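You operate a simulated robot arm through the tools that you are given. There is no shell and no other tool. Be economical: measure what you need, move in short steps, check, and stop when the job is done.

You run a simulated two-armed robot. Do the job below in one go: nothing can be reset, and whatever is moved stays where it is left.

JOB
Clamp the 6 mm sieve on the shaker and run it 5 minutes.
Fine: stand it on the yellow catch tray, lay the clamp plate on it, lock the red and the yellow knob, set the timer knob, press the green button and wait till it stops.

The check looks at the end state, three seconds after you hand in, the way a careful person would. Anything else that was tipped, shoved, dropped, spilled or broken makes it a failure.

ROBOT AND FRAMES
Two 7-joint arms with fingered hands on one trunk, on a base that drives. Base frame: it is fixed to the floor where the robot stands at the start and does not move with it; the origin is under the middle of the robot, x ahead of it, y to its left, z up; the surface under the hand at the start is at about z = 860. Readings come in mm, degrees, newtons and seconds.
The left shoulder is at the start at [21, 214, 1377], the right one opposite. With the tool pointing down near the work surface each hand reaches from about 100 to 560 mm from the robot's upright axis, wherever it stands, measured 20 degrees to its own side. Places, roughly: shaker red knob [600, -100, 1000]; shaker start button [700, -100, 900]; shaker timer knob [800, 0, 900]; shaker yellow knob [700, -100, 1000]; top of the green sieve [600, 100, 900]; top of the yellow catch tray [600, -100, 900]. Payload 3.3 kg a hand.
The TCP of each hand is the grasp point between the finger pads, 26 mm short of the fingertips. In the tool frame z runs along the fingers and y along their closing line. The gripper opens to 132 mm. The gripper's body begins 73 mm behind the TCP. The gripper is a hand of 2 fingers: y runs from the thumb to the fingers, the wrist lies at [0, 0, -224] in the tool frame.
Orientation is told as [roll, pitch, yaw] about the base's x, y, z axes, in that order, counted from this pose: with the fingers straight down and closing along the base's y, the tool's x points along the base's -x, its y along +y and its z along -z.

CONTROLS
- The arms move only by the tool step_arm. It takes "left_commands", "right_commands" or both (then of equal length, played together; a hand with none holds still); each is a list of rows, each an object of numbers (a shift or turn left out is 0): "tx", "ty", "tz": the shift along the base's x, y, z in cm; "wx", "wy", "wz": the turn, a rotation vector about the base's x, y, z in degrees. In form: [{"tx": .., "ty": .., "tz": .., "wx": .., "wy": .., "wz": ..}, ...]. A call has 1 to 8 rows; each row is the pose to reach, as a shift and turn from the pose commanded when the call began. Rows are played at 5 a second. More than 50 mm and 8.6 degrees between two rows, and nothing of the call is played. A pose out of reach is approached as far as the arm can. The call stops where the force on the tool passes 70 N (or 10 N more than at its start, if that is more) or the arm is blocked; 0.2 s more then pass. In this call time passes only in rows, and 0.2 s behind the last. It gives the time, the measured TCP pose, the force on the tool (base axes), the opening and the grip force at its end, in the units of the frame above (readings bear some noise), with the torque about the TCP (base axes, N m) and any sound that the robot's microphone picked up.
- Cameras (640 x 400 px; columns grow to the right, rows downward): "scene" is now at [96, -7.8, 1542.5]; the picture's right is [-0.08, -1.00, 0.00], its down [-0.65, 0.05, -0.75] and it looks along [0.75, -0.06, -0.66] (base axes); focal length 284 px, centre (320, 200). "left" rides on the left gripper at [-65, -3, -99] in its tool frame; the picture's right is [0.04, -1.00, 0.00], its down [0.83, 0.03, -0.55] and it looks along [0.55, 0.02, 0.83] (tool axes); focal length 261 px, centre (320, 200). "right" rides on the right gripper at [66, -3, -99] in its tool frame; the picture's right is [0.04, 1.00, 0.00], its down [-0.83, 0.03, -0.55] and it looks along [-0.55, 0.02, 0.83] (tool axes); focal length 261 px, centre (320, 200). There is no depth. A picture from a camera that has moved, and an enlarged one, comes with that camera's place and axes in the base frame and with its lens.
- grab_frame(camera): a new picture of that camera. It takes no simulated time.
- slide_trunk(by): slides the trunk up (or, below 0, down) by that many mm; the arms and the scene camera ride with it, the base frame stays. It gives what a move gives, with no picture.
- base_move(legs): drives the robot by 1 to 6 legs, each [ahead, left, turn to the left] in mm, mm and degrees, along the robot's own axes; the way and the turn of a leg run together, so that a leg with both is an arc; at most 1500 mm and 180 degrees a leg. The arms and the cameras ride along, it lands a little off, and it stops where it bumps. It gives what a move gives.
- finger_targets(finger1, thumb_bend, hand): sets how far each is bent, from 0 (flat) to 100 (curled in); at 30 the hand is open as for a grip, at 70 the pads meet at the TCP. One left out holds its place. A second passes; each finger stops where it meets its share of the squeeze, and holds until it gets a number again. It is the only way to open and close the hand. It gives what a move gives, with no picture; readings hold the bend of each and the force on the fingers (four entries, about 0 where the hand has none), thumb and palm.
- head_to(pan, tilt): turns the head with the scene camera to pan (to the left, within 86 degrees either way) and tilt (down, from -29 to 69), counted from straight ahead of the robot. It gives what a move gives.
- close_up(camera, box): a new picture of the part [left, top, right, bottom] of that camera's present view, enlarged. It takes no simulated time.
- hand_in(): hands the job in; it is judged then, once.

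Work in short steps. Places have to be worked out from the pictures, the camera data and where the tool is seen: move nearer, look again, correct. Check each grasp and each placing, and mend what went wrong. You have 120 turns and 92 pictures in all, those below and enlarged ones among them. Open the grippers and draw the arms clear of the work before you hand the job in, unless the task says otherwise; then end with one line.

The tools are called after "Request:" as a command line: name --argument value ..., lists and objects as JSON in quotes. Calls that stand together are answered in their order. step_arm: Moves the arms, as the interface text tells. Its arguments: {"type":"object","properties":{"left_commands":{"type":"array","items":{"type":"object","properties":{"tx":{"type":"number"},"ty":{"type":"number"},"tz":{"type":"number"},"wx":{"type":"number"},"wy":{"type":"number"},"wz":{"type":"number"}}}},"right_commands":{"type":"array","items":{"type":"object","properties":{"tx":{"type":"number"},"ty":{"type":"number"},"tz":{"type":"number"},"wx":{"type":"number"},"wy":{"type":"number"},"wz":{"type":"number"}}}}},"required":[]} The other tools are called the same way: slide_trunk (by) slides the trunk up or down; finger_targets (finger1, thumb_bend, hand) moves the fingers one by one; base_move (legs) drives the base; head_to (pan, tilt) turns the head that bears the scene camera; grab_frame (camera) takes a picture; close_up (camera, box) takes an enlarged picture of a part of a camera's view; hand_in () hands the job in.

At the start:

```text
time_s: 0.0
left_position: [434.6, 180.3, 1352.7]
left_tool_rot: [0.0, 0.0, -0.1]
left_force: [-0.4, -1.5, 0.4]
left_torque: [-0.01, 0.02, 0.01]
left_width: 131.7
left_grasp_force: 0.0
left_shape: jaw
left_bend: [30.0, 30.0]
left_finger forces: [0.1, 0.0, 0.0, 0.0, 0.0, 0.0]
right_position: [374.4, -160.2, 1325.0]
right_tool_rot: [0.0, 0.0, 0.0]
right_force: [0.3, 0.5, -0.6]
right_torque: [-0.01, -0.02, -0.01]
right_width: 132.1
right_grasp_force: 0.1
right_shape: jaw
right_bend: [30.0, 30.0]
right_finger forces: [0.1, 0.0, 0.0, 0.1, 0.1, 0.0]
trunk travel left (down, up): [-659.0, 102.0]
robot x, y, heading: [-0.7, 2.2, 0.3]
head pan, tilt: [-4.6, 41.0]
```

scene: 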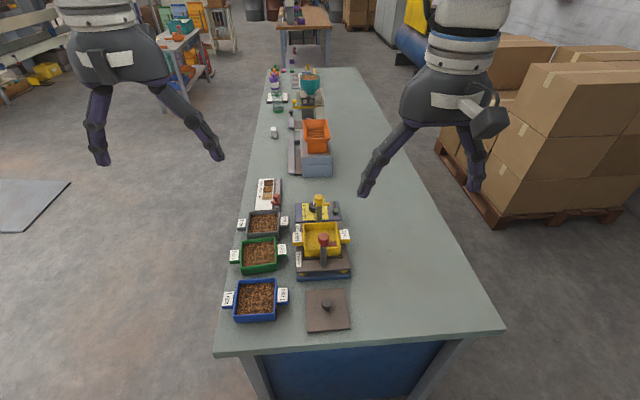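
right: 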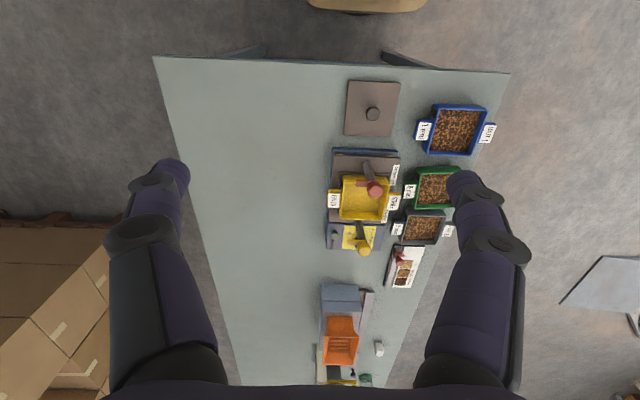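
left: 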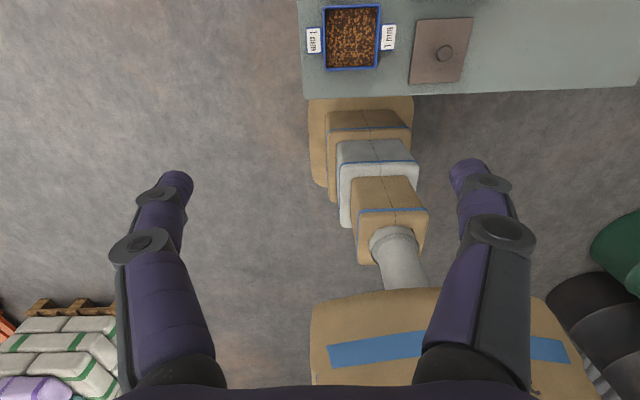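

The table runs ahead with three sieves, the clamp plate near me, and the shaker in the middle. I look closer to read the labels and the shaker's parts.

Request:
close_up --camera "scene" --box '[220, 170, 360, 258]'

Request:
close_up --camera "scene" --box '[220, 240, 360, 328]'

Request:
close_up --camera "right" --box '[310, 130, 470, 270]'

```text
4.55 times, centred on (290, 214) of scene
camera zoom: at [96.0, -7.8, 1542.5], right [-0.08, -1.0, 0.0], down [-0.65, 0.05, -0.75], along [0.75, -0.06, -0.66], focal length 1289 px, centre (456, 136)
```

zoom: 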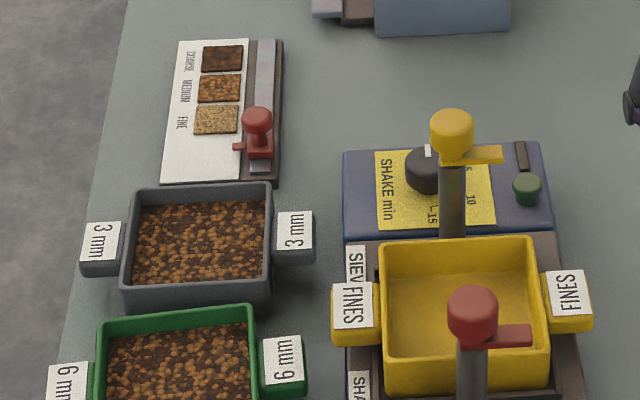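

```text
4.55 times, centred on (290, 284) of scene
camera zoom: at [96.0, -7.8, 1542.5], right [-0.08, -1.0, 0.0], down [-0.65, 0.05, -0.75], along [0.75, -0.06, -0.66], focal length 1289 px, centre (456, -182)
```

zoom: 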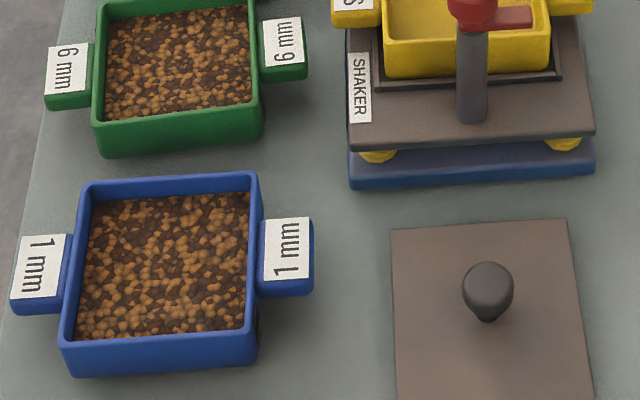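

```text
2.86 times, centred on (390, 200) of right
camera zoom: at [309.8, -163.3, 1424.3], right [-0.04, 1.0, 0.0], down [0.83, 0.03, 0.55], along [0.55, 0.02, -0.83], focal length 745 px, centre (120, 200)
```

zoom: 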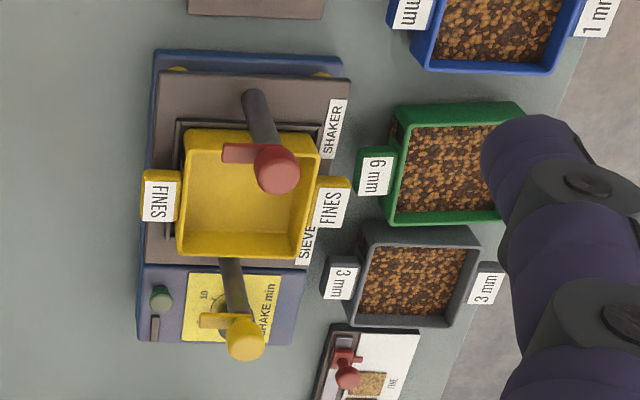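

The green sieve is the 6 mm one (about [604,120]), and the tray is about [629,-56]. I look down at the table end to see how far the base can drive in.

Request:
head_to --pan 0 --tilt 69

Request:
grab_frame --camera "scene"

```text
time_s: 0.9
left_position: [435.6, 179.9, 1352.6]
left_tool_rot: [0.1, 0.0, 0.0]
left_force: [-0.5, -0.2, -0.2]
left_torque: [0.01, 0.02, 0.02]
left_width: 131.8
left_grasp_force: 0.1
left_shape: jaw
left_bend: [30.0, 30.0]
left_finger forces: [0.0, 0.0, 0.0, 0.0, 0.1, 0.0]
right_position: [375.1, -160.3, 1323.3]
right_tool_rot: [0.0, 0.1, -0.1]
right_force: [0.1, -1.2, -0.6]
right_torque: [-0.03, -0.01, 0.02]
right_width: 131.8
right_grasp_force: 0.0
right_shape: jaw
right_bend: [30.0, 30.0]
right_finger forces: [0.0, 0.1, 0.1, 0.0, 0.0, 0.0]
trunk travel left (down, up): [-659.0, 102.0]
robot x, y, heading: [-1.5, 0.1, -0.2]
head pan, tilt: [0.0, 68.8]
```

```text
85 pictures are left
camera scene: at [68.0, -1.0, 1507.9], right [0.0, -1.0, 0.0], down [-0.93, 0.0, -0.36], along [0.36, 0.0, -0.93], focal length 284 px, centre (320, 200)
```

scene: 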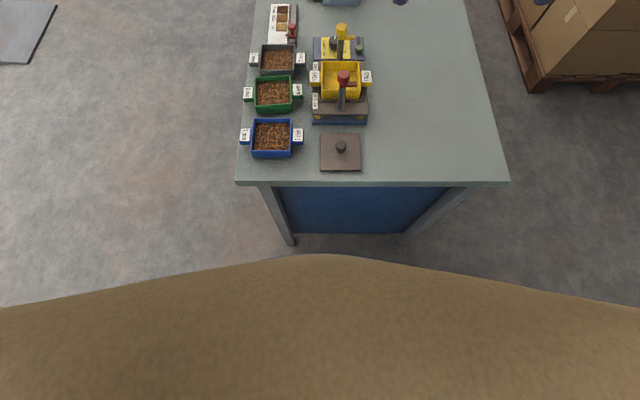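

The table end is at x≈385 and the base front at about 230–250, so I can drive ahead about 110 mm. Then I'll look from closer.

Request:
base_move --legs '[[110, 0, 0]]'

Request:
grab_frame --camera "left"

Request:
grab_frame --camera "right"

```text
time_s: 2.1
left_position: [546.1, 180.9, 1353.7]
left_tool_rot: [0.0, 0.1, 0.0]
left_force: [0.7, 0.3, 0.1]
left_torque: [-0.01, 0.04, -0.04]
left_width: 131.8
left_grasp_force: 0.2
left_shape: jaw
left_bend: [30.0, 30.0]
left_finger forces: [0.0, 0.0, 0.1, 0.0, 0.0, 0.0]
right_position: [486.8, -159.6, 1325.0]
right_tool_rot: [0.0, 0.1, 0.1]
right_force: [0.2, 0.8, -0.1]
right_torque: [0.02, -0.01, 0.02]
right_width: 131.9
right_grasp_force: 0.1
right_shape: jaw
right_bend: [30.0, 30.0]
right_finger forces: [0.0, 0.0, 0.0, 0.0, 0.1, 0.1]
trunk travel left (down, up): [-659.0, 102.0]
robot x, y, heading: [112.7, -0.8, 0.1]
head pan, tilt: [0.0, 68.8]
```

```text
84 pictures are left
camera left: at [611.2, 178.5, 1450.7], right [-0.04, -1.0, 0.0], down [-0.83, 0.03, 0.55], along [-0.55, 0.02, -0.83], focal length 261 px, centre (320, 200)
```

left: 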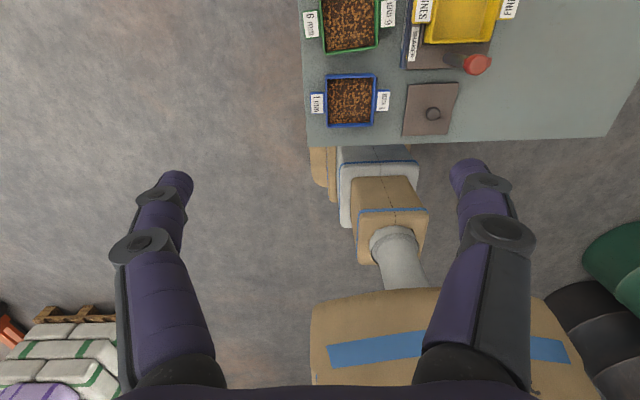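

```text
83 pictures are left
camera right: at [420.5, -162.6, 1424.2], right [-0.04, 1.0, 0.0], down [0.83, 0.04, 0.55], along [0.55, 0.02, -0.83], focal length 261 px, centre (320, 200)
```

right: 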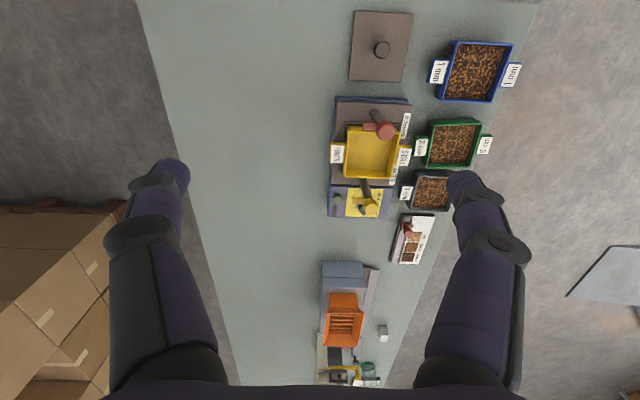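

No bump. I'll take enlarged views of the shaker from the right hand and the scene camera to triangulate heights.

Request:
close_up --camera "right" --box '[320, 90, 448, 220]'

Request:
head_to --pan -5 --tilt 50

Request:
close_up --camera "scene" --box '[230, 140, 390, 240]'

```text
3.08 times, centred on (384, 155) of right
camera zoom: at [420.5, -162.6, 1424.2], right [-0.04, 1.0, 0.0], down [0.83, 0.04, 0.55], along [0.55, 0.02, -0.83], focal length 802 px, centre (123, 338)
```

zoom: 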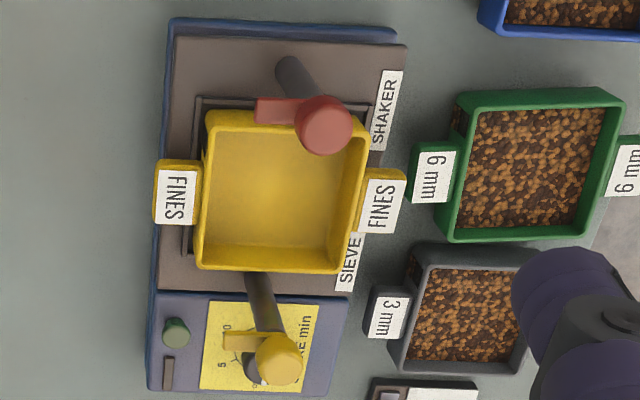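

```text
time_s: 2.9
left_position: [543.7, 181.5, 1352.7]
left_tool_rot: [0.0, 0.0, 0.2]
left_force: [-0.6, -0.6, -0.4]
left_torque: [-0.03, -0.02, 0.02]
left_width: 131.9
left_grasp_force: 0.0
left_shape: jaw
left_bend: [30.0, 30.0]
left_finger forces: [0.0, 0.0, 0.0, 0.0, 0.0, 0.0]
right_position: [484.8, -158.7, 1324.8]
right_tool_rot: [0.1, 0.0, 0.1]
right_force: [-0.9, -0.3, -0.1]
right_torque: [-0.01, -0.01, -0.01]
right_width: 132.2
right_grasp_force: 0.1
right_shape: jaw
right_bend: [30.0, 30.0]
right_finger forces: [0.0, 0.0, 0.1, 0.0, 0.1, 0.0]
trunk travel left (down, up): [-659.0, 102.0]
robot x, y, heading: [110.6, -3.1, 0.0]
head pan, tilt: [-5.0, 50.0]
```

```text
4.00 times, centred on (310, 190) of scene
camera zoom: at [197.9, -7.4, 1529.8], right [-0.09, -1.0, 0.0], down [-0.76, 0.07, -0.64], along [0.64, -0.05, -0.77], focal length 1134 px, centre (360, 240)
```

zoom: 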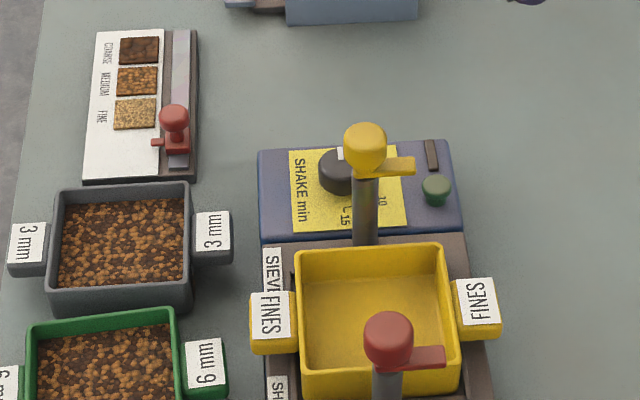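

Estimates: red knob top ≈[559,-51,1006], yellow ≈[711,-53,1007], tray rim roughly z 940–960 centred near [630,-57]. I lower the trunk 150 mm for more reach; hands stay well above everything.

Request:
slide_trunk --by -150

Request:
grab_frame --camera "right"

Request:
grab_frame --camera "scene"

```text
time_s: 4.7
left_position: [545.2, 180.5, 1202.3]
left_tool_rot: [0.0, 0.0, 0.0]
left_force: [0.5, 0.3, -1.1]
left_torque: [-0.01, -0.04, 0.01]
left_width: 131.5
left_grasp_force: 0.1
left_shape: jaw
left_bend: [30.0, 30.0]
left_finger forces: [0.0, 0.0, 0.1, 0.1, 0.2, 0.0]
right_position: [485.1, -159.5, 1175.0]
right_tool_rot: [0.0, 0.1, 0.2]
right_force: [-0.1, -0.4, 0.4]
right_torque: [0.02, 0.0, -0.03]
right_width: 131.9
right_grasp_force: 0.1
right_shape: jaw
right_bend: [30.0, 30.0]
right_finger forces: [0.0, 0.1, 0.1, 0.0, 0.0, 0.1]
trunk travel left (down, up): [-509.0, 252.0]
robot x, y, heading: [111.6, -1.8, -0.2]
head pan, tilt: [-5.0, 50.0]
```

```text
80 pictures are left
camera right: at [419.7, -162.5, 1274.5], right [-0.04, 1.0, 0.0], down [0.83, 0.04, 0.55], along [0.55, 0.02, -0.83], focal length 261 px, centre (320, 200)
```

right: 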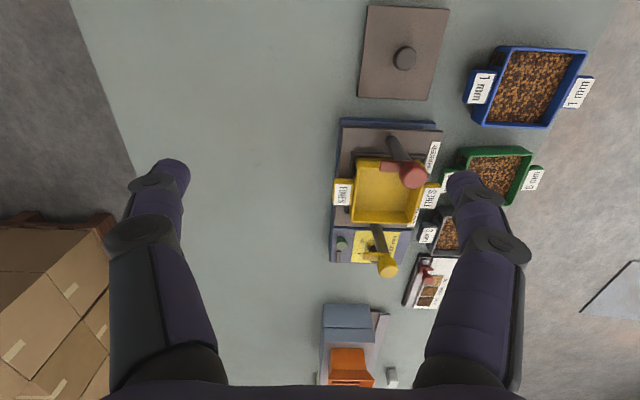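

```text
79 pictures are left
camera scene: at [203.4, -7.4, 1379.8], right [-0.09, -1.0, 0.0], down [-0.76, 0.07, -0.64], along [0.64, -0.05, -0.77], focal length 284 px, centre (320, 200)
```

scene: 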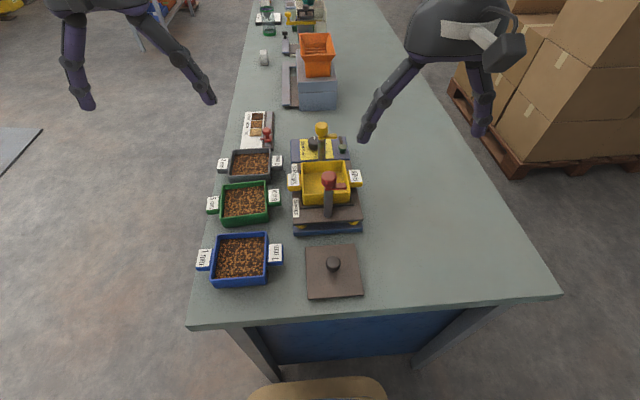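

I turn both hands to yaw +90 (so fingers close along x, cameras outside looking inward) while spreading them: left toward y≈300, right toward y≈-60.

Request:
step_arm --left_commands '[{"ty": 1.5, "wz": 8}, {"ty": 3, "wz": 16}, {"ty": 4.5, "wz": 24}, {"ty": 6, "wz": 32}, {"ty": 7.5, "wz": 40}, {"ty": 9, "wz": 48}, {"ty": 10.5, "wz": 56}, {"ty": 12, "wz": 64}]' --right_commands '[{"tx": 1, "ty": 1, "wz": 8}, {"tx": 2, "ty": 2, "wz": 16}, {"tx": 3, "ty": 3, "wz": 24}, {"tx": 4, "ty": 4, "wz": 32}, {"tx": 5, "ty": 5, "wz": 40}, {"tx": 6, "ty": 6, "wz": 48}, {"tx": 7, "ty": 7, "wz": 56}, {"tx": 8, "ty": 8, "wz": 64}]'

Request:
step_arm --left_commands '[{"tx": 1, "tz": -1, "wz": 8}, {"tx": 2, "tz": -2, "wz": 16}, {"tx": 4, "tz": -3, "wz": 24}, {"tx": 6, "tz": -5, "wz": 26}]' --right_commands '[{"tx": 1, "wz": 8}, {"tx": 2, "wz": 16}, {"tx": 3, "wz": 24}, {"tx": 4, "wz": 26}]'

Request:
grab_frame --camera "left"

Request:
grab_frame --camera "right"

```text
time_s: 6.5
left_position: [544.0, 301.4, 1202.0]
left_tool_rot: [-0.1, 0.0, 64.2]
left_force: [-0.4, -0.7, 0.4]
left_torque: [0.03, -0.01, 0.02]
left_width: 131.8
left_grasp_force: 0.0
left_shape: jaw
left_bend: [30.0, 30.0]
left_finger forces: [0.1, 0.1, 0.0, 0.1, 0.1, 0.0]
right_position: [569.2, -86.7, 1189.9]
right_tool_rot: [-0.5, -2.1, 63.3]
right_force: [-0.3, 0.3, 0.4]
right_torque: [0.0, 0.01, -0.04]
right_width: 131.8
right_grasp_force: 0.0
right_shape: jaw
right_bend: [30.0, 30.0]
right_finger forces: [0.1, 0.0, 0.0, 0.0, 0.1, 0.0]
trunk travel left (down, up): [-509.0, 252.0]
robot x, y, heading: [107.0, 0.6, 0.0]
head pan, tilt: [-5.0, 50.0]
```

```text
time_s: 7.5
left_position: [592.0, 302.4, 1151.5]
left_tool_rot: [-0.2, -0.1, 90.1]
left_force: [-0.5, -0.9, -0.6]
left_torque: [-0.02, -0.02, -0.02]
left_width: 132.0
left_grasp_force: 0.0
left_shape: jaw
left_bend: [30.0, 30.0]
left_finger forces: [0.1, 0.0, 0.1, 0.1, 0.1, 0.1]
left hand out of reach, approached as far as the arm can: row 3, 4
right_position: [579.4, -83.8, 1170.8]
right_tool_rot: [-0.9, -2.3, 88.3]
right_force: [-0.1, -0.1, 0.4]
right_torque: [-0.02, 0.06, 0.0]
right_width: 132.1
right_grasp_force: 0.0
right_shape: jaw
right_bend: [30.0, 30.0]
right_finger forces: [0.0, 0.0, 0.0, 0.1, 0.1, 0.0]
right hand out of reach, approached as far as the arm can: row 1, 2, 3, 4
trunk travel left (down, up): [-509.0, 252.0]
robot x, y, heading: [109.5, -0.6, 0.2]
head pan, tilt: [-5.0, 50.0]
```

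```text
78 pictures are left
camera left: at [593.9, 367.8, 1249.8], right [1.0, -0.04, 0.0], down [-0.03, -0.83, 0.55], along [-0.02, -0.55, -0.83], focal length 261 px, centre (320, 200)
```

left: 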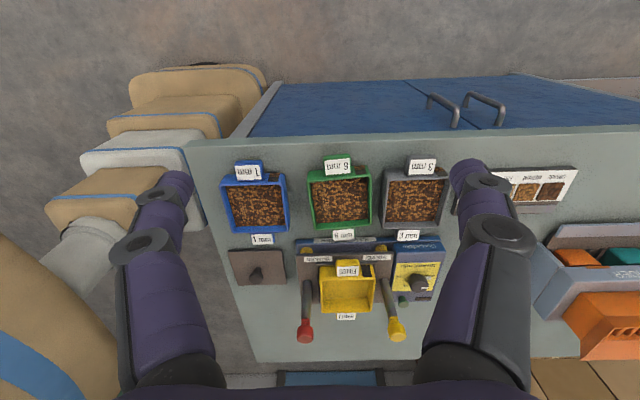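

```text
77 pictures are left
camera right: at [578.5, -154.1, 1268.7], right [-1.0, -0.01, -0.02], down [-0.02, 0.81, 0.58], along [0.01, 0.59, -0.81], focal length 261 px, centre (320, 200)
```

right: 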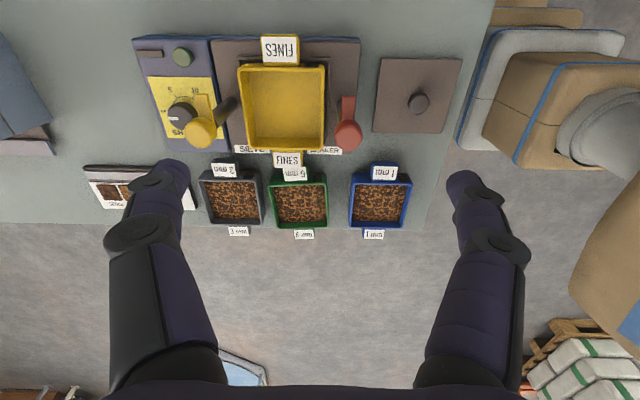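

Reach is limited by wrist flexion when hands are high, so a higher trunk and driving sideways while carrying is better. I check base clearance against the table leg.

Request:
close_up --camera "left" --box '[120, 50, 300, 160]'

Request:
close_up --camera "left" --box '[280, 140, 450, 250]'

Request:
close_up --camera "left" --box '[280, 230, 450, 340]'

```text
3.56 times, centred on (210, 105) of left
camera zoom: at [593.9, 367.8, 1249.8], right [1.0, -0.04, 0.0], down [-0.03, -0.83, 0.55], along [-0.02, -0.55, -0.83], focal length 927 px, centre (711, 538)
```

zoom: 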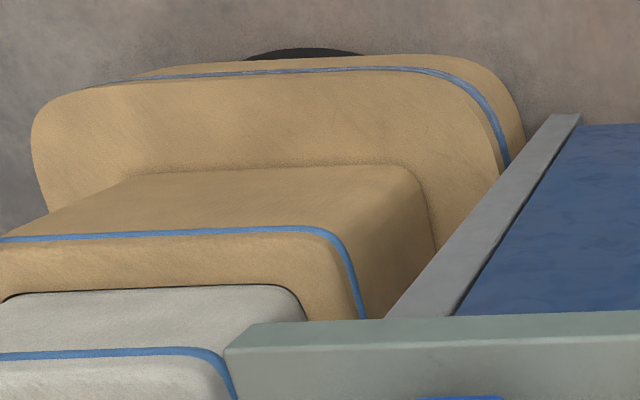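

```text
3.64 times, centred on (365, 195) of left
camera zoom: at [593.9, 367.8, 1249.8], right [1.0, -0.04, 0.0], down [-0.03, -0.83, 0.55], along [-0.02, -0.55, -0.83], focal length 948 px, centre (156, 218)
```

zoom: 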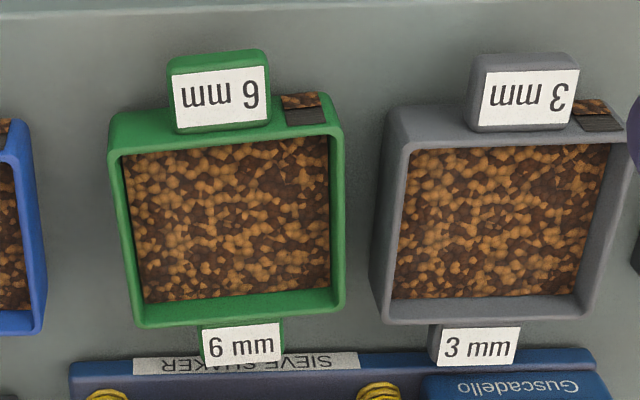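

```text
3.64 times, centred on (365, 285) of left
camera zoom: at [593.9, 367.8, 1249.8], right [1.0, -0.04, 0.0], down [-0.03, -0.83, 0.55], along [-0.02, -0.55, -0.83], focal length 948 px, centre (156, -109)
```

zoom: 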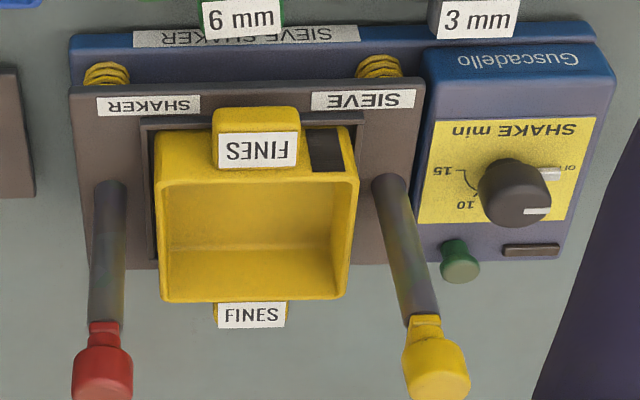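

Tray rim ≈ z 941, centre ≈[629,-56]; green sieve centre ≈[620,125], yaw ≈ +5°, tabs at ≈[615,193] and [625,59], top z ≈ 897. I'll raise the trunk 100 and drive left 140 to centre on the sieve; the later carry can be done by driving right.

Request:
slide_trunk --by 100

Request:
base_move --legs '[[0, 140, 0]]'

Request:
finger_targets --hand "left" --finger1 48 --thumb_bend 48

Request:
finger_targets --hand "right" --finger1 48 --thumb_bend 48

```text
time_s: 8.8
left_position: [589.2, 300.4, 1251.7]
left_tool_rot: [-0.3, -0.2, 90.0]
left_force: [0.4, 0.6, -0.4]
left_torque: [0.02, 0.0, 0.0]
left_width: 131.8
left_grasp_force: 0.1
left_shape: jaw
left_bend: [30.0, 30.0]
left_finger forces: [0.1, 0.1, 0.0, 0.1, 0.1, 0.1]
right_position: [576.6, -83.6, 1267.0]
right_tool_rot: [-0.7, -1.8, 88.2]
right_force: [0.2, 0.1, -0.6]
right_torque: [-0.01, 0.02, -0.01]
right_width: 131.9
right_grasp_force: 0.0
right_shape: jaw
right_bend: [30.0, 30.0]
right_finger forces: [0.0, 0.1, 0.0, 0.0, 0.0, 0.0]
trunk travel left (down, up): [-609.0, 152.0]
robot x, y, heading: [109.4, 1.5, 0.0]
head pan, tilt: [-5.0, 50.0]
```

```text
time_s: 10.2
left_position: [588.3, 445.5, 1251.4]
left_tool_rot: [-0.3, 0.1, 90.1]
left_force: [0.2, -0.1, 0.3]
left_torque: [-0.05, 0.0, 0.05]
left_width: 131.7
left_grasp_force: 0.1
left_shape: jaw
left_bend: [30.0, 30.0]
left_finger forces: [0.0, 0.0, 0.0, 0.0, 0.1, 0.1]
right_position: [575.6, 60.9, 1264.9]
right_tool_rot: [-0.4, -1.9, 88.3]
right_force: [0.0, -0.4, 0.1]
right_torque: [-0.02, 0.0, -0.03]
right_width: 131.9
right_grasp_force: 0.1
right_shape: jaw
right_bend: [30.0, 30.0]
right_finger forces: [0.0, 0.1, 0.0, 0.0, 0.0, 0.1]
trunk travel left (down, up): [-609.0, 152.0]
robot x, y, heading: [109.5, 141.2, 0.5]
head pan, tilt: [-5.0, 50.0]
```

```text
time_s: 11.2
left_position: [588.0, 445.4, 1251.6]
left_tool_rot: [-0.3, 0.0, 90.1]
left_force: [0.7, 0.6, -0.5]
left_torque: [-0.02, -0.01, -0.02]
left_width: 74.1
left_grasp_force: 0.1
left_shape: fingers
left_bend: [48.0, 48.0]
left_finger forces: [0.0, 0.0, 0.1, 0.0, 0.1, 0.0]
right_position: [577.4, 58.6, 1264.9]
right_tool_rot: [-0.4, -2.1, 88.2]
right_force: [0.1, 0.7, -1.0]
right_torque: [0.01, 0.02, -0.03]
right_width: 132.1
right_grasp_force: 0.1
right_shape: jaw
right_bend: [30.0, 30.0]
right_finger forces: [0.0, 0.0, 0.0, 0.0, 0.0, 0.0]
trunk travel left (down, up): [-609.0, 152.0]
robot x, y, heading: [112.1, 140.1, 0.2]
head pan, tilt: [-5.0, 50.0]
```

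```text
time_s: 12.2
left_position: [588.5, 445.5, 1252.5]
left_tool_rot: [-0.4, -0.1, 90.1]
left_force: [0.5, -0.6, -0.1]
left_torque: [0.0, 0.0, 0.0]
left_width: 73.8
left_grasp_force: 0.1
left_shape: fingers
left_bend: [48.0, 48.0]
left_finger forces: [0.0, 0.0, 0.0, 0.0, 0.0, 0.0]
right_position: [576.6, 58.4, 1264.7]
right_tool_rot: [-0.4, -2.2, 88.0]
right_force: [0.8, 0.9, -0.2]
right_torque: [-0.05, -0.02, -0.02]
right_width: 73.7
right_grasp_force: 0.1
right_shape: fingers
right_bend: [48.0, 48.0]
right_finger forces: [0.1, 0.0, 0.0, 0.1, 0.0, 0.0]
trunk travel left (down, up): [-609.0, 152.0]
robot x, y, heading: [108.9, 143.8, 0.4]
head pan, tilt: [-5.0, 50.0]
```

No bump. Now I lower both hands toward the sieve, right above its tab, left outside of its tab, and see what reach I have.

Request:
step_arm --left_commands '[{"ty": -4, "tz": -2}, {"ty": -8, "tz": -5}, {"ty": -12, "tz": -9, "wz": 2}, {"ty": -15, "tz": -13, "wz": 5}, {"tx": 1.5, "ty": -17, "tz": -17, "wz": 5}, {"tx": 2.7, "ty": -18, "tz": -21, "wz": 5}]' --right_commands '[{"tz": -4}, {"tz": -8}, {"tz": -12, "wz": 2}, {"tz": -16, "wz": 5}, {"tz": -20, "wz": 5}, {"tz": -22, "wz": 5}]'

Request:
grab_frame --camera "left"

Request:
grab_frame --camera "right"

```text
refused: row 3 steps farther than a row can; nothing moved
```

```text
73 pictures are left
camera left: at [590.1, 510.5, 1350.6], right [1.0, -0.04, 0.0], down [-0.03, -0.83, 0.55], along [-0.02, -0.55, -0.83], focal length 261 px, centre (320, 200)
```

left: 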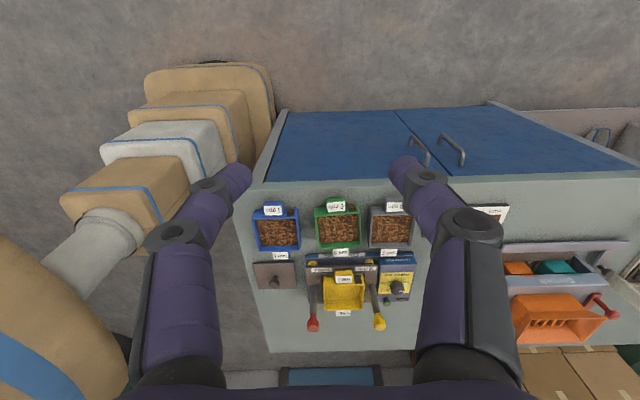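

```text
72 pictures are left
camera right: at [576.1, -11.4, 1362.5], right [-1.0, -0.01, -0.01], down [-0.01, 0.81, 0.58], along [0.0, 0.58, -0.81], focal length 261 px, centre (320, 200)
```

right: 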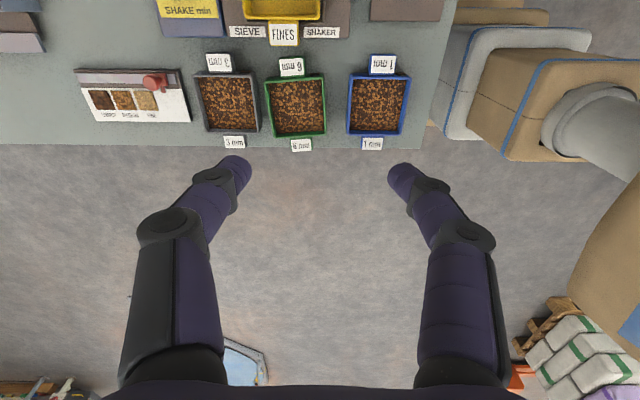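

The step was too long; I resend with shorter rows.

Request:
step_arm --left_commands '[{"ty": -3, "tz": -3}, {"ty": -6, "tz": -6}, {"ty": -9, "tz": -9, "wz": 2}, {"ty": -12, "tz": -12, "wz": 5}, {"tx": 1, "ty": -14.5, "tz": -15, "wz": 5}, {"tx": 2, "ty": -16.5, "tz": -18, "wz": 5}, {"tx": 2.7, "ty": -18, "tz": -21, "wz": 5}]' --right_commands '[{"tz": -4}, {"tz": -8}, {"tz": -12, "wz": 2}, {"tz": -15, "wz": 5}, {"tz": -18, "wz": 5}, {"tz": -20, "wz": 5}, {"tz": -22, "wz": 5}]'

```text
time_s: 13.8
left_position: [617.2, 263.6, 1042.3]
left_tool_rot: [-0.3, 0.0, 95.3]
left_force: [0.3, 0.4, 0.6]
left_torque: [0.02, 0.02, 0.01]
left_width: 73.7
left_grasp_force: 0.0
left_shape: fingers
left_bend: [48.0, 48.0]
left_finger forces: [0.1, 0.0, 0.0, 0.0, 0.0, 0.1]
right_position: [575.9, 58.6, 1044.3]
right_tool_rot: [-0.4, -2.0, 93.3]
right_force: [1.0, 0.3, 0.6]
right_torque: [0.0, 0.03, -0.01]
right_width: 73.5
right_grasp_force: 0.1
right_shape: fingers
right_bend: [48.0, 48.0]
right_finger forces: [0.0, 0.0, 0.0, 0.1, 0.0, 0.0]
trunk travel left (down, up): [-609.0, 152.0]
robot x, y, heading: [106.9, 143.8, 0.3]
head pan, tilt: [-5.0, 50.0]
```

Both reached fine. I straighten and centre the right hand over its tab and bring both to z≈990, then look.

Request:
step_arm --left_commands '[{"ty": -1, "tz": -2}, {"ty": -2, "tz": -4}, {"ty": -2, "tz": -5}]' --right_commands '[{"tx": 2.5, "tz": -2, "wy": 2, "wz": 1.7}, {"tx": 4.9, "tz": -4, "wy": 2, "wz": 1.7}, {"tx": 4.9, "tz": -5, "wy": 2, "wz": 1.7}]'

Request:
grab_frame --camera "left"

Request:
grab_frame --camera "right"

```text
time_s: 14.6
left_position: [616.9, 244.3, 990.1]
left_tool_rot: [-0.2, -0.1, 95.2]
left_force: [0.9, 0.3, 0.4]
left_torque: [-0.03, 0.03, 0.01]
left_width: 73.5
left_grasp_force: 0.1
left_shape: fingers
left_bend: [48.0, 48.0]
left_finger forces: [0.1, 0.0, 0.0, 0.1, 0.0, 0.0]
right_position: [607.1, 64.0, 1007.5]
right_tool_rot: [1.6, -2.1, 95.0]
right_force: [0.5, 0.3, 0.3]
right_torque: [0.01, 0.02, 0.03]
right_width: 73.6
right_grasp_force: 0.0
right_shape: fingers
right_bend: [48.0, 48.0]
right_finger forces: [0.0, 0.0, 0.0, 0.1, 0.0, 0.0]
right hand out of reach, approached as far as the arm can: row 2, 3
trunk travel left (down, up): [-609.0, 152.0]
robot x, y, heading: [110.3, 140.2, 0.3]
head pan, tilt: [-5.0, 50.0]
```

```text
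71 pictures are left
camera left: at [613.2, 309.7, 1089.0], right [1.0, 0.05, 0.0], down [0.04, -0.83, 0.55], along [0.03, -0.55, -0.83], focal length 261 px, centre (320, 200)
```

left: 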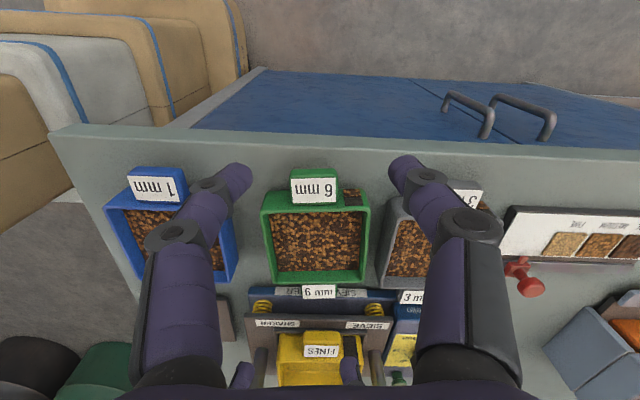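

```text
70 pictures are left
camera right: at [617.7, -4.4, 1104.9], right [-0.99, -0.13, 0.03], down [-0.09, 0.81, 0.58], along [-0.1, 0.58, -0.81], focal length 261 px, centre (320, 200)
```

right: 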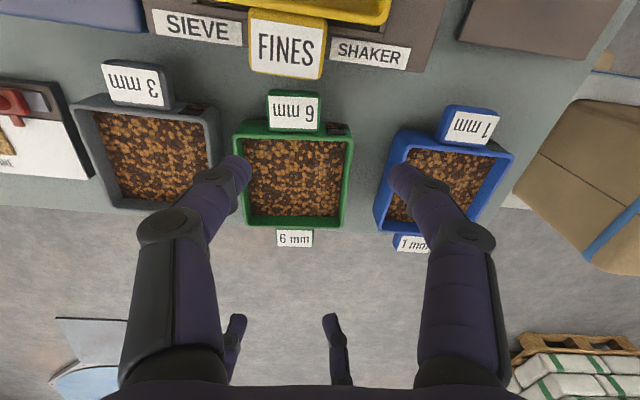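

The right hand falls short at this shoulder height. I raise the trunk 100 mm, re-lower the hands, and test whether reach improves with a higher shoulder.

Request:
slide_trunk --by 100

Request:
step_arm --left_commands '[{"tz": -4}, {"tz": -8}, {"tz": -10}, {"tz": -10}]' --right_commands '[{"tz": -4}, {"tz": -8, "wx": -1.6, "wy": 2}, {"tx": 1, "ty": -0.4, "tz": -10, "wx": -1.6, "wy": 2}, {"tx": 2, "ty": -0.4, "tz": -11, "wx": -1.6, "wy": 2}]'

```text
time_s: 15.9
left_position: [615.7, 244.7, 1092.3]
left_tool_rot: [-0.3, 0.0, 95.2]
left_force: [0.3, -0.2, -0.7]
left_torque: [-0.01, -0.01, 0.0]
left_width: 73.9
left_grasp_force: 0.1
left_shape: fingers
left_bend: [48.0, 48.0]
left_finger forces: [0.0, 0.1, 0.0, 0.0, 0.1, 0.0]
right_position: [605.4, 63.7, 1106.6]
right_tool_rot: [1.5, -2.1, 94.9]
right_force: [-0.8, -0.6, 0.2]
right_torque: [-0.01, 0.01, 0.0]
right_width: 73.5
right_grasp_force: 0.1
right_shape: fingers
right_bend: [48.0, 48.0]
right_finger forces: [0.0, 0.0, 0.1, 0.0, 0.0, 0.1]
trunk travel left (down, up): [-709.0, 52.0]
robot x, y, heading: [111.9, 144.2, 0.3]
head pan, tilt: [-5.0, 50.0]
```

```text
time_s: 16.9
left_position: [590.8, 239.9, 996.1]
left_tool_rot: [-0.3, 0.0, 95.1]
left_force: [0.8, 0.0, 0.1]
left_torque: [-0.01, 0.05, 0.0]
left_width: 73.4
left_grasp_force: 0.0
left_shape: fingers
left_bend: [48.0, 48.0]
left_finger forces: [0.0, 0.0, 0.1, 0.0, 0.0, 0.0]
left hand out of reach, approached as far as the arm can: row 1, 2, 3, 4
right_position: [574.9, 52.3, 1012.8]
right_tool_rot: [3.8, -0.6, 95.2]
right_force: [-0.5, -0.2, -0.2]
right_torque: [0.0, 0.01, 0.01]
right_width: 73.4
right_grasp_force: 0.1
right_shape: fingers
right_bend: [48.0, 48.0]
right_finger forces: [0.0, 0.0, 0.0, 0.0, 0.0, 0.1]
right hand out of reach, approached as far as the arm can: row 1, 2, 3, 4
trunk travel left (down, up): [-709.0, 52.0]
robot x, y, heading: [111.5, 140.9, 0.1]
head pan, tilt: [-5.0, 50.0]
```

Reach is about 500 mm around the shoulder, best with shoulder height ≈ wrist height. I lower the trunk again and move the left hand back to inspect how much the base can still go forward.

Request:
step_arm --left_commands '[{"tx": -4, "ty": 2, "tz": 2}, {"tx": -8, "ty": 4, "tz": 4}, {"tx": -12, "ty": 6, "tz": 6}, {"tx": -16, "ty": 8, "tz": 8}, {"tx": -17, "ty": 10, "tz": 10}]' --right_commands '[{"tz": 3}, {"tz": 6}, {"tz": 9}, {"tz": 12}, {"tz": 15}]'

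Request:
grab_frame --camera "left"

```text
time_s: 18.1
left_position: [419.1, 338.8, 1097.9]
left_tool_rot: [-0.4, 0.0, 95.2]
left_force: [-0.1, 0.0, -1.0]
left_torque: [-0.02, 0.01, 0.0]
left_width: 73.6
left_grasp_force: 0.0
left_shape: fingers
left_bend: [48.0, 48.0]
left_finger forces: [0.0, 0.0, 0.0, 0.0, 0.0, 0.1]
right_position: [576.5, 49.6, 1165.1]
right_tool_rot: [3.7, -0.7, 94.9]
right_force: [-0.2, -0.5, 0.2]
right_torque: [0.0, -0.02, 0.01]
right_width: 73.4
right_grasp_force: 0.0
right_shape: fingers
right_bend: [48.0, 48.0]
right_finger forces: [0.0, 0.0, 0.0, 0.0, 0.0, 0.0]
trunk travel left (down, up): [-709.0, 52.0]
robot x, y, heading: [108.1, 139.4, 0.3]
head pan, tilt: [-5.0, 50.0]
```

```text
69 pictures are left
camera left: at [415.4, 404.9, 1195.5], right [1.0, 0.05, 0.01], down [0.04, -0.83, 0.55], along [0.03, -0.55, -0.83], focal length 261 px, centre (320, 200)
```

left: 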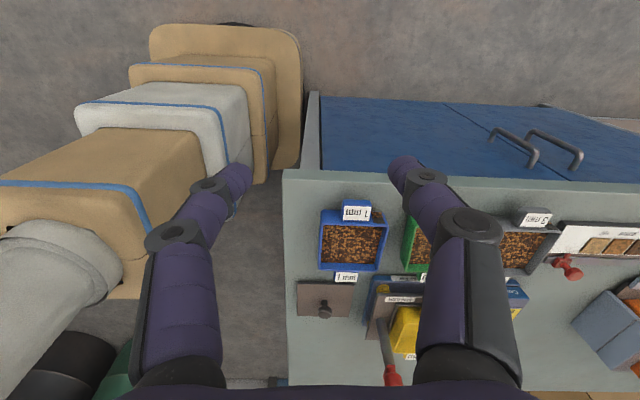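

The table edge is x≈374, legs at ≈400+, base front ≈ 365. I drive forward 25 mm and lower the trunk by 260 so the shoulders are near wrist height (raising the hands first isn't needed: right 1165→ raise via arms).

Request:
base_move --legs '[[25, 0, 0]]'

Request:
slide_trunk --by -90

Request:
step_arm --left_commands '[{"tz": 4}, {"tz": 8}, {"tz": 12}, {"tz": 16}]' --right_commands '[{"tx": -3, "tz": 3, "wx": -3.7}, {"tx": -6, "tz": 6, "wx": -3.7}, {"tx": -9, "tz": 9, "wx": -3.7}, {"tx": -11, "tz": 13, "wx": -3.7}]'

Request:
slide_trunk --by -170

```text
time_s: 18.8
left_position: [419.3, 338.8, 1095.3]
left_tool_rot: [-0.4, -0.1, 95.1]
left_force: [0.5, 0.2, 0.1]
left_torque: [0.02, 0.0, 0.02]
left_width: 73.6
left_grasp_force: 0.0
left_shape: fingers
left_bend: [48.0, 48.0]
left_finger forces: [0.0, 0.0, 0.0, 0.0, 0.0, 0.0]
right_position: [576.9, 50.7, 1163.2]
right_tool_rot: [3.8, -0.6, 94.9]
right_force: [-0.5, -0.2, 0.0]
right_torque: [0.01, 0.01, 0.04]
right_width: 73.4
right_grasp_force: 0.1
right_shape: fingers
right_bend: [48.0, 48.0]
right_finger forces: [0.0, 0.0, 0.1, 0.0, 0.0, 0.1]
trunk travel left (down, up): [-709.0, 52.0]
robot x, y, heading: [110.3, 145.1, 0.2]
head pan, tilt: [-5.0, 50.0]
stopped in leg 1: the robot was blocked; the commanded pose is now the measured one
```

```text
time_s: 20.0
left_position: [420.5, 338.6, 1007.1]
left_tool_rot: [-0.4, 0.0, 95.2]
left_force: [0.2, 0.6, 0.1]
left_torque: [0.01, -0.02, 0.0]
left_width: 73.2
left_grasp_force: 0.0
left_shape: fingers
left_bend: [48.0, 48.0]
left_finger forces: [0.1, 0.0, 0.0, 0.0, 0.0, 0.0]
right_position: [576.2, 50.3, 1075.0]
right_tool_rot: [3.6, -0.6, 94.9]
right_force: [0.0, 0.2, 0.2]
right_torque: [0.01, -0.02, -0.02]
right_width: 73.5
right_grasp_force: 0.1
right_shape: fingers
right_bend: [48.0, 48.0]
right_finger forces: [0.1, 0.1, 0.0, 0.1, 0.0, 0.0]
trunk travel left (down, up): [-619.0, 142.0]
robot x, y, heading: [110.6, 142.3, 0.1]
head pan, tilt: [-5.0, 50.0]
```

```text
time_s: 21.0
left_position: [416.1, 339.4, 1166.5]
left_tool_rot: [-0.4, -0.2, 95.3]
left_force: [0.3, -0.6, -0.2]
left_torque: [0.01, -0.04, 0.0]
left_width: 73.4
left_grasp_force: 0.2
left_shape: fingers
left_bend: [48.0, 48.0]
left_finger forces: [0.0, 0.0, 0.0, 0.0, 0.0, 0.0]
right_position: [464.8, 50.8, 1201.5]
right_tool_rot: [4.0, 3.0, 95.0]
right_force: [-0.6, 0.5, 0.0]
right_torque: [0.01, 0.01, 0.04]
right_width: 73.4
right_grasp_force: 0.1
right_shape: fingers
right_bend: [48.0, 48.0]
right_finger forces: [0.0, 0.0, 0.1, 0.0, 0.1, 0.1]
trunk travel left (down, up): [-619.0, 142.0]
robot x, y, heading: [113.4, 143.5, 0.3]
head pan, tilt: [-5.0, 50.0]
```

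```text
time_s: 23.0
left_position: [419.1, 338.8, 995.9]
left_tool_rot: [-0.5, 0.0, 95.2]
left_force: [0.3, -0.4, -0.5]
left_torque: [0.01, 0.0, 0.03]
left_width: 73.4
left_grasp_force: 0.0
left_shape: fingers
left_bend: [48.0, 48.0]
left_finger forces: [0.0, 0.0, 0.0, 0.0, 0.1, 0.1]
right_position: [465.6, 50.3, 1034.6]
right_tool_rot: [4.1, 3.0, 94.9]
right_force: [-0.8, -1.2, 0.4]
right_torque: [0.01, -0.01, 0.01]
right_width: 73.7
right_grasp_force: 0.0
right_shape: fingers
right_bend: [48.0, 48.0]
right_finger forces: [0.1, 0.0, 0.0, 0.0, 0.1, 0.0]
trunk travel left (down, up): [-449.0, 312.0]
robot x, y, heading: [109.6, 141.2, 0.4]
head pan, tilt: [-5.0, 50.0]
```

Driving on is blocked, so two-handed placing is out of reach. I'll instead grip the sieve body with the right hand across y (100 mm walls, beside the tabs on the near side). I turn the right hand back to yaw ≈ 5° and open it.

Request:
step_arm --right_commands '[{"ty": 0.5, "tz": 2, "wz": -8}, {"ty": 1, "tz": 4, "wz": -16}, {"ty": 1.5, "tz": 5, "wz": -24}, {"ty": 2, "tz": 5, "wz": -32}, {"ty": 2.5, "tz": 5, "wz": -40}, {"ty": 3, "tz": 5, "wz": -48}, {"ty": 3.5, "tz": 5, "wz": -56}, {"ty": 4, "tz": 5, "wz": -64}]'

Request:
step_arm --right_commands '[{"ty": 1, "tx": 1, "wz": -8}, {"ty": 2, "tx": 2, "wz": -16}, {"ty": 3, "tx": 3, "wz": -24}, {"ty": 3.2, "tx": 3, "wz": -26}]'

Request:
finger_targets --hand "right" --finger1 30 --thumb_bend 30

Request:
grab_frame --camera "right"

```text
time_s: 24.8
left_position: [420.6, 339.8, 997.5]
left_tool_rot: [-0.4, 0.0, 95.2]
left_force: [-0.4, -1.0, 0.4]
left_torque: [-0.01, 0.0, 0.02]
left_width: 73.5
left_grasp_force: 0.2
left_shape: fingers
left_bend: [48.0, 48.0]
left_finger forces: [0.0, 0.0, 0.0, 0.1, 0.0, 0.1]
right_position: [467.0, 90.5, 1083.3]
right_tool_rot: [4.2, 3.0, 30.7]
right_force: [0.3, -0.4, -0.2]
right_torque: [0.03, 0.0, 0.01]
right_width: 73.8
right_grasp_force: 0.1
right_shape: fingers
right_bend: [48.0, 48.0]
right_finger forces: [0.0, 0.0, 0.0, 0.1, 0.1, 0.0]
trunk travel left (down, up): [-449.0, 312.0]
robot x, y, heading: [112.6, 139.6, 0.6]
head pan, tilt: [-5.0, 50.0]
```

```text
time_s: 25.8
left_position: [420.2, 338.8, 995.1]
left_tool_rot: [-0.4, -0.1, 95.2]
left_force: [-0.5, -0.1, -0.7]
left_torque: [0.01, 0.01, 0.01]
left_width: 73.5
left_grasp_force: 0.1
left_shape: fingers
left_bend: [48.0, 48.0]
left_finger forces: [0.0, 0.0, 0.0, 0.1, 0.0, 0.1]
right_position: [495.7, 123.1, 1085.2]
right_tool_rot: [4.1, 3.1, 4.8]
right_force: [0.2, -0.2, 0.1]
right_torque: [0.0, -0.03, -0.04]
right_width: 73.2
right_grasp_force: 0.0
right_shape: fingers
right_bend: [48.0, 48.0]
right_finger forces: [0.0, 0.0, 0.0, 0.1, 0.1, 0.0]
trunk travel left (down, up): [-449.0, 312.0]
robot x, y, heading: [110.7, 145.0, 0.2]
head pan, tilt: [-5.0, 50.0]
```

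```text
time_s: 26.8
left_position: [420.2, 339.2, 996.4]
left_tool_rot: [-0.3, -0.1, 95.3]
left_force: [-0.8, -0.5, -0.9]
left_torque: [0.01, 0.01, -0.03]
left_width: 73.5
left_grasp_force: 0.0
left_shape: fingers
left_bend: [48.0, 48.0]
left_finger forces: [0.0, 0.0, 0.1, 0.0, 0.0, 0.0]
right_position: [496.3, 122.3, 1085.7]
right_tool_rot: [4.1, 3.0, 4.9]
right_force: [-0.3, 0.6, 0.3]
right_torque: [0.01, -0.01, 0.05]
right_width: 133.1
right_grasp_force: 0.0
right_shape: fingers
right_bend: [30.0, 30.0]
right_finger forces: [0.1, 0.0, 0.1, 0.1, 0.0, 0.1]
trunk travel left (down, up): [-449.0, 312.0]
robot x, y, heading: [108.0, 143.2, 0.4]
head pan, tilt: [-5.0, 50.0]
```

```text
68 pictures are left
camera right: at [436.9, 107.6, 1187.2], right [-0.12, 0.99, 0.07], down [0.86, 0.07, 0.51], along [0.5, 0.12, -0.86], focal length 261 px, centre (320, 200)
```

right: 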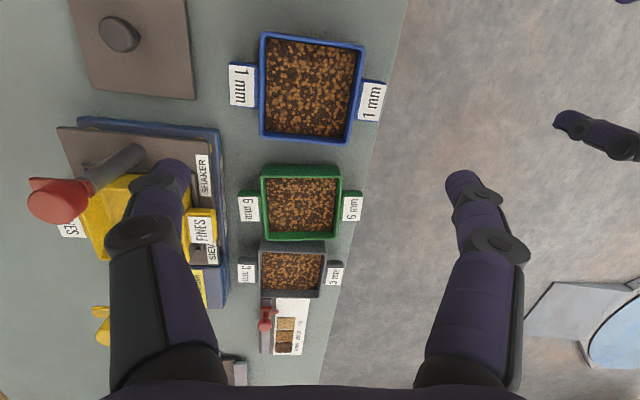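

The green sieve sits near [616,123], yaw ≈ 5–6°. I correct the roll, tilt the fingers 5° forward, and move above the near part of the sieve.

Request:
step_arm --right_commands '[{"tx": 2, "tz": -1, "wx": -2, "wy": -3}, {"tx": 4, "tz": -2, "wx": -4, "wy": -6}, {"tx": 6, "tz": -4, "wx": -4, "wy": -8}, {"tx": 8, "tz": -6, "wx": -4, "wy": -8}, {"tx": 8.5, "tz": -9, "wx": -4, "wy": -8}]'

Request:
grab_frame --camera "right"

```text
time_s: 28.2
left_position: [420.0, 338.0, 996.6]
left_tool_rot: [-0.4, -0.1, 95.2]
left_force: [-0.5, -0.2, -0.5]
left_torque: [0.0, -0.01, 0.02]
left_width: 73.2
left_grasp_force: 0.0
left_shape: fingers
left_bend: [48.0, 48.0]
left_finger forces: [0.0, 0.1, 0.0, 0.0, 0.1, 0.0]
right_position: [603.7, 91.9, 1006.3]
right_tool_rot: [2.3, -4.7, -0.2]
right_force: [-0.6, -0.5, 0.5]
right_torque: [0.0, 0.02, -0.02]
right_width: 133.4
right_grasp_force: 0.0
right_shape: fingers
right_bend: [30.0, 30.0]
right_finger forces: [0.0, 0.0, 0.0, 0.1, 0.1, 0.0]
trunk travel left (down, up): [-449.0, 312.0]
robot x, y, heading: [112.7, 142.9, 0.3]
head pan, tilt: [-5.0, 50.0]
stopped in row 5 (right hand): the arm was blocked; the commanded pose is now the measured one
```

```text
67 pictures are left
camera right: at [530.6, 84.4, 1099.8], right [-0.04, 1.0, 0.04], down [0.78, 0.01, 0.62], along [0.62, 0.05, -0.78], focal length 261 px, centre (320, 200)
```

right: 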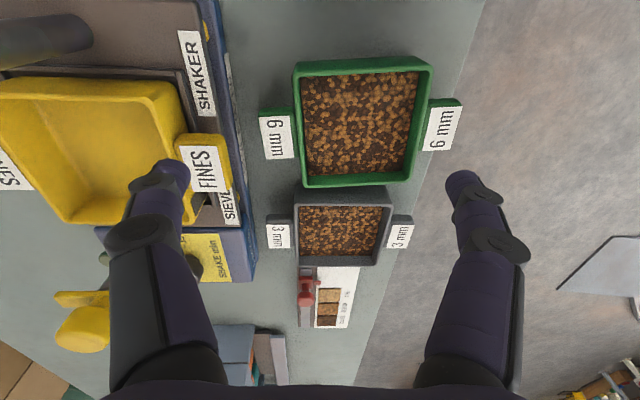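

The arm stopped, blocked, off its path. I look with the scene camera to see what it met.

Request:
grab_frame --camera "scene"

```text
66 pictures are left
camera scene: at [208.4, 134.8, 1319.5], right [-0.08, -1.0, 0.0], down [-0.76, 0.06, -0.64], along [0.64, -0.05, -0.77], focal length 284 px, centre (320, 200)
```

scene: 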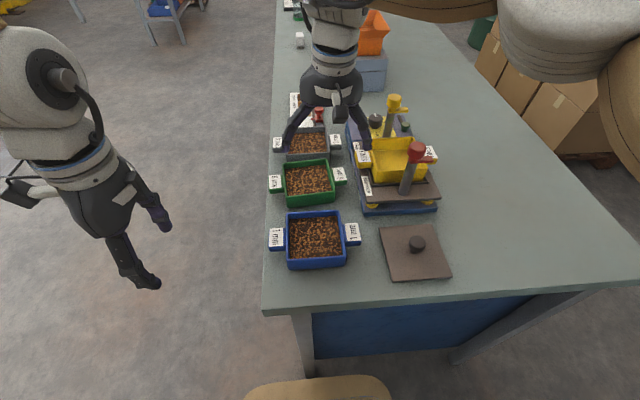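

The right arm reaches across with its elbow high, near its limit. I pull it back and up, then drive the base 90 mm further left so the right shoulder faces the work squarely.

Request:
step_arm --right_commands '[{"tx": -3, "tz": 2}, {"tx": -6, "tz": 4}, {"tx": -9, "tz": 6}, {"tx": -12, "tz": 8, "wx": -2, "wz": 2}, {"tx": -14, "tz": 8, "wx": -2, "wz": 5}]'

Request:
base_move --legs '[[0, 90, 0]]'

Request:
grab_frame --camera "scene"

```text
time_s: 29.4
left_position: [419.5, 339.1, 996.2]
left_tool_rot: [-0.4, -0.1, 95.2]
left_force: [-0.3, 0.2, 0.6]
left_torque: [0.01, 0.02, 0.03]
left_width: 73.0
left_grasp_force: 0.0
left_shape: fingers
left_bend: [48.0, 48.0]
left_finger forces: [0.1, 0.0, 0.0, 0.1, 0.0, 0.0]
right_position: [464.4, 93.6, 1084.7]
right_tool_rot: [0.2, -4.8, 5.2]
right_force: [0.6, 0.2, 0.5]
right_torque: [-0.03, 0.01, 0.01]
right_width: 133.0
right_grasp_force: 0.0
right_shape: fingers
right_bend: [30.0, 30.0]
right_finger forces: [0.0, 0.0, 0.1, 0.0, 0.1, 0.0]
trunk travel left (down, up): [-449.0, 312.0]
robot x, y, heading: [108.1, 144.4, 0.2]
head pan, tilt: [-5.0, 50.0]
```

```text
time_s: 30.5
left_position: [419.1, 428.9, 996.1]
left_tool_rot: [-0.4, 0.1, 95.0]
left_force: [-0.1, 0.4, -0.5]
left_torque: [-0.01, -0.01, 0.04]
left_width: 73.4
left_grasp_force: 0.0
left_shape: fingers
left_bend: [48.0, 48.0]
left_finger forces: [0.0, 0.1, 0.1, 0.1, 0.0, 0.0]
right_position: [464.5, 184.4, 1084.5]
right_tool_rot: [-0.1, -4.8, 5.0]
right_force: [-0.2, -0.2, -0.8]
right_torque: [-0.03, 0.0, 0.01]
right_width: 133.2
right_grasp_force: 0.1
right_shape: fingers
right_bend: [30.0, 30.0]
right_finger forces: [0.0, 0.0, 0.0, 0.1, 0.0, 0.0]
trunk travel left (down, up): [-449.0, 312.0]
robot x, y, heading: [106.6, 232.4, 0.3]
head pan, tilt: [-5.0, 50.0]
```

```text
65 pictures are left
camera scene: at [208.2, 226.5, 1319.5], right [-0.08, -1.0, 0.0], down [-0.76, 0.06, -0.64], along [0.64, -0.06, -0.77], focal length 284 px, centre (320, 200)
```

scene: 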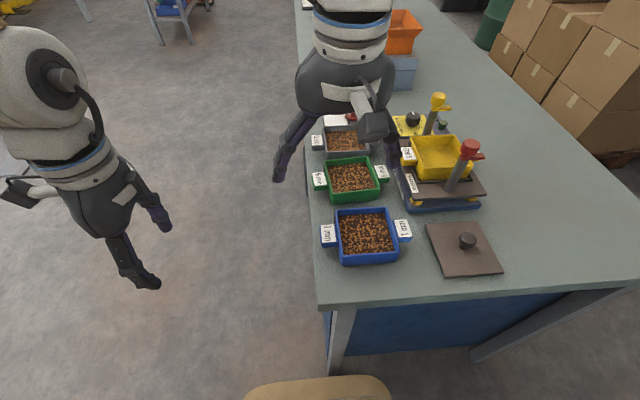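

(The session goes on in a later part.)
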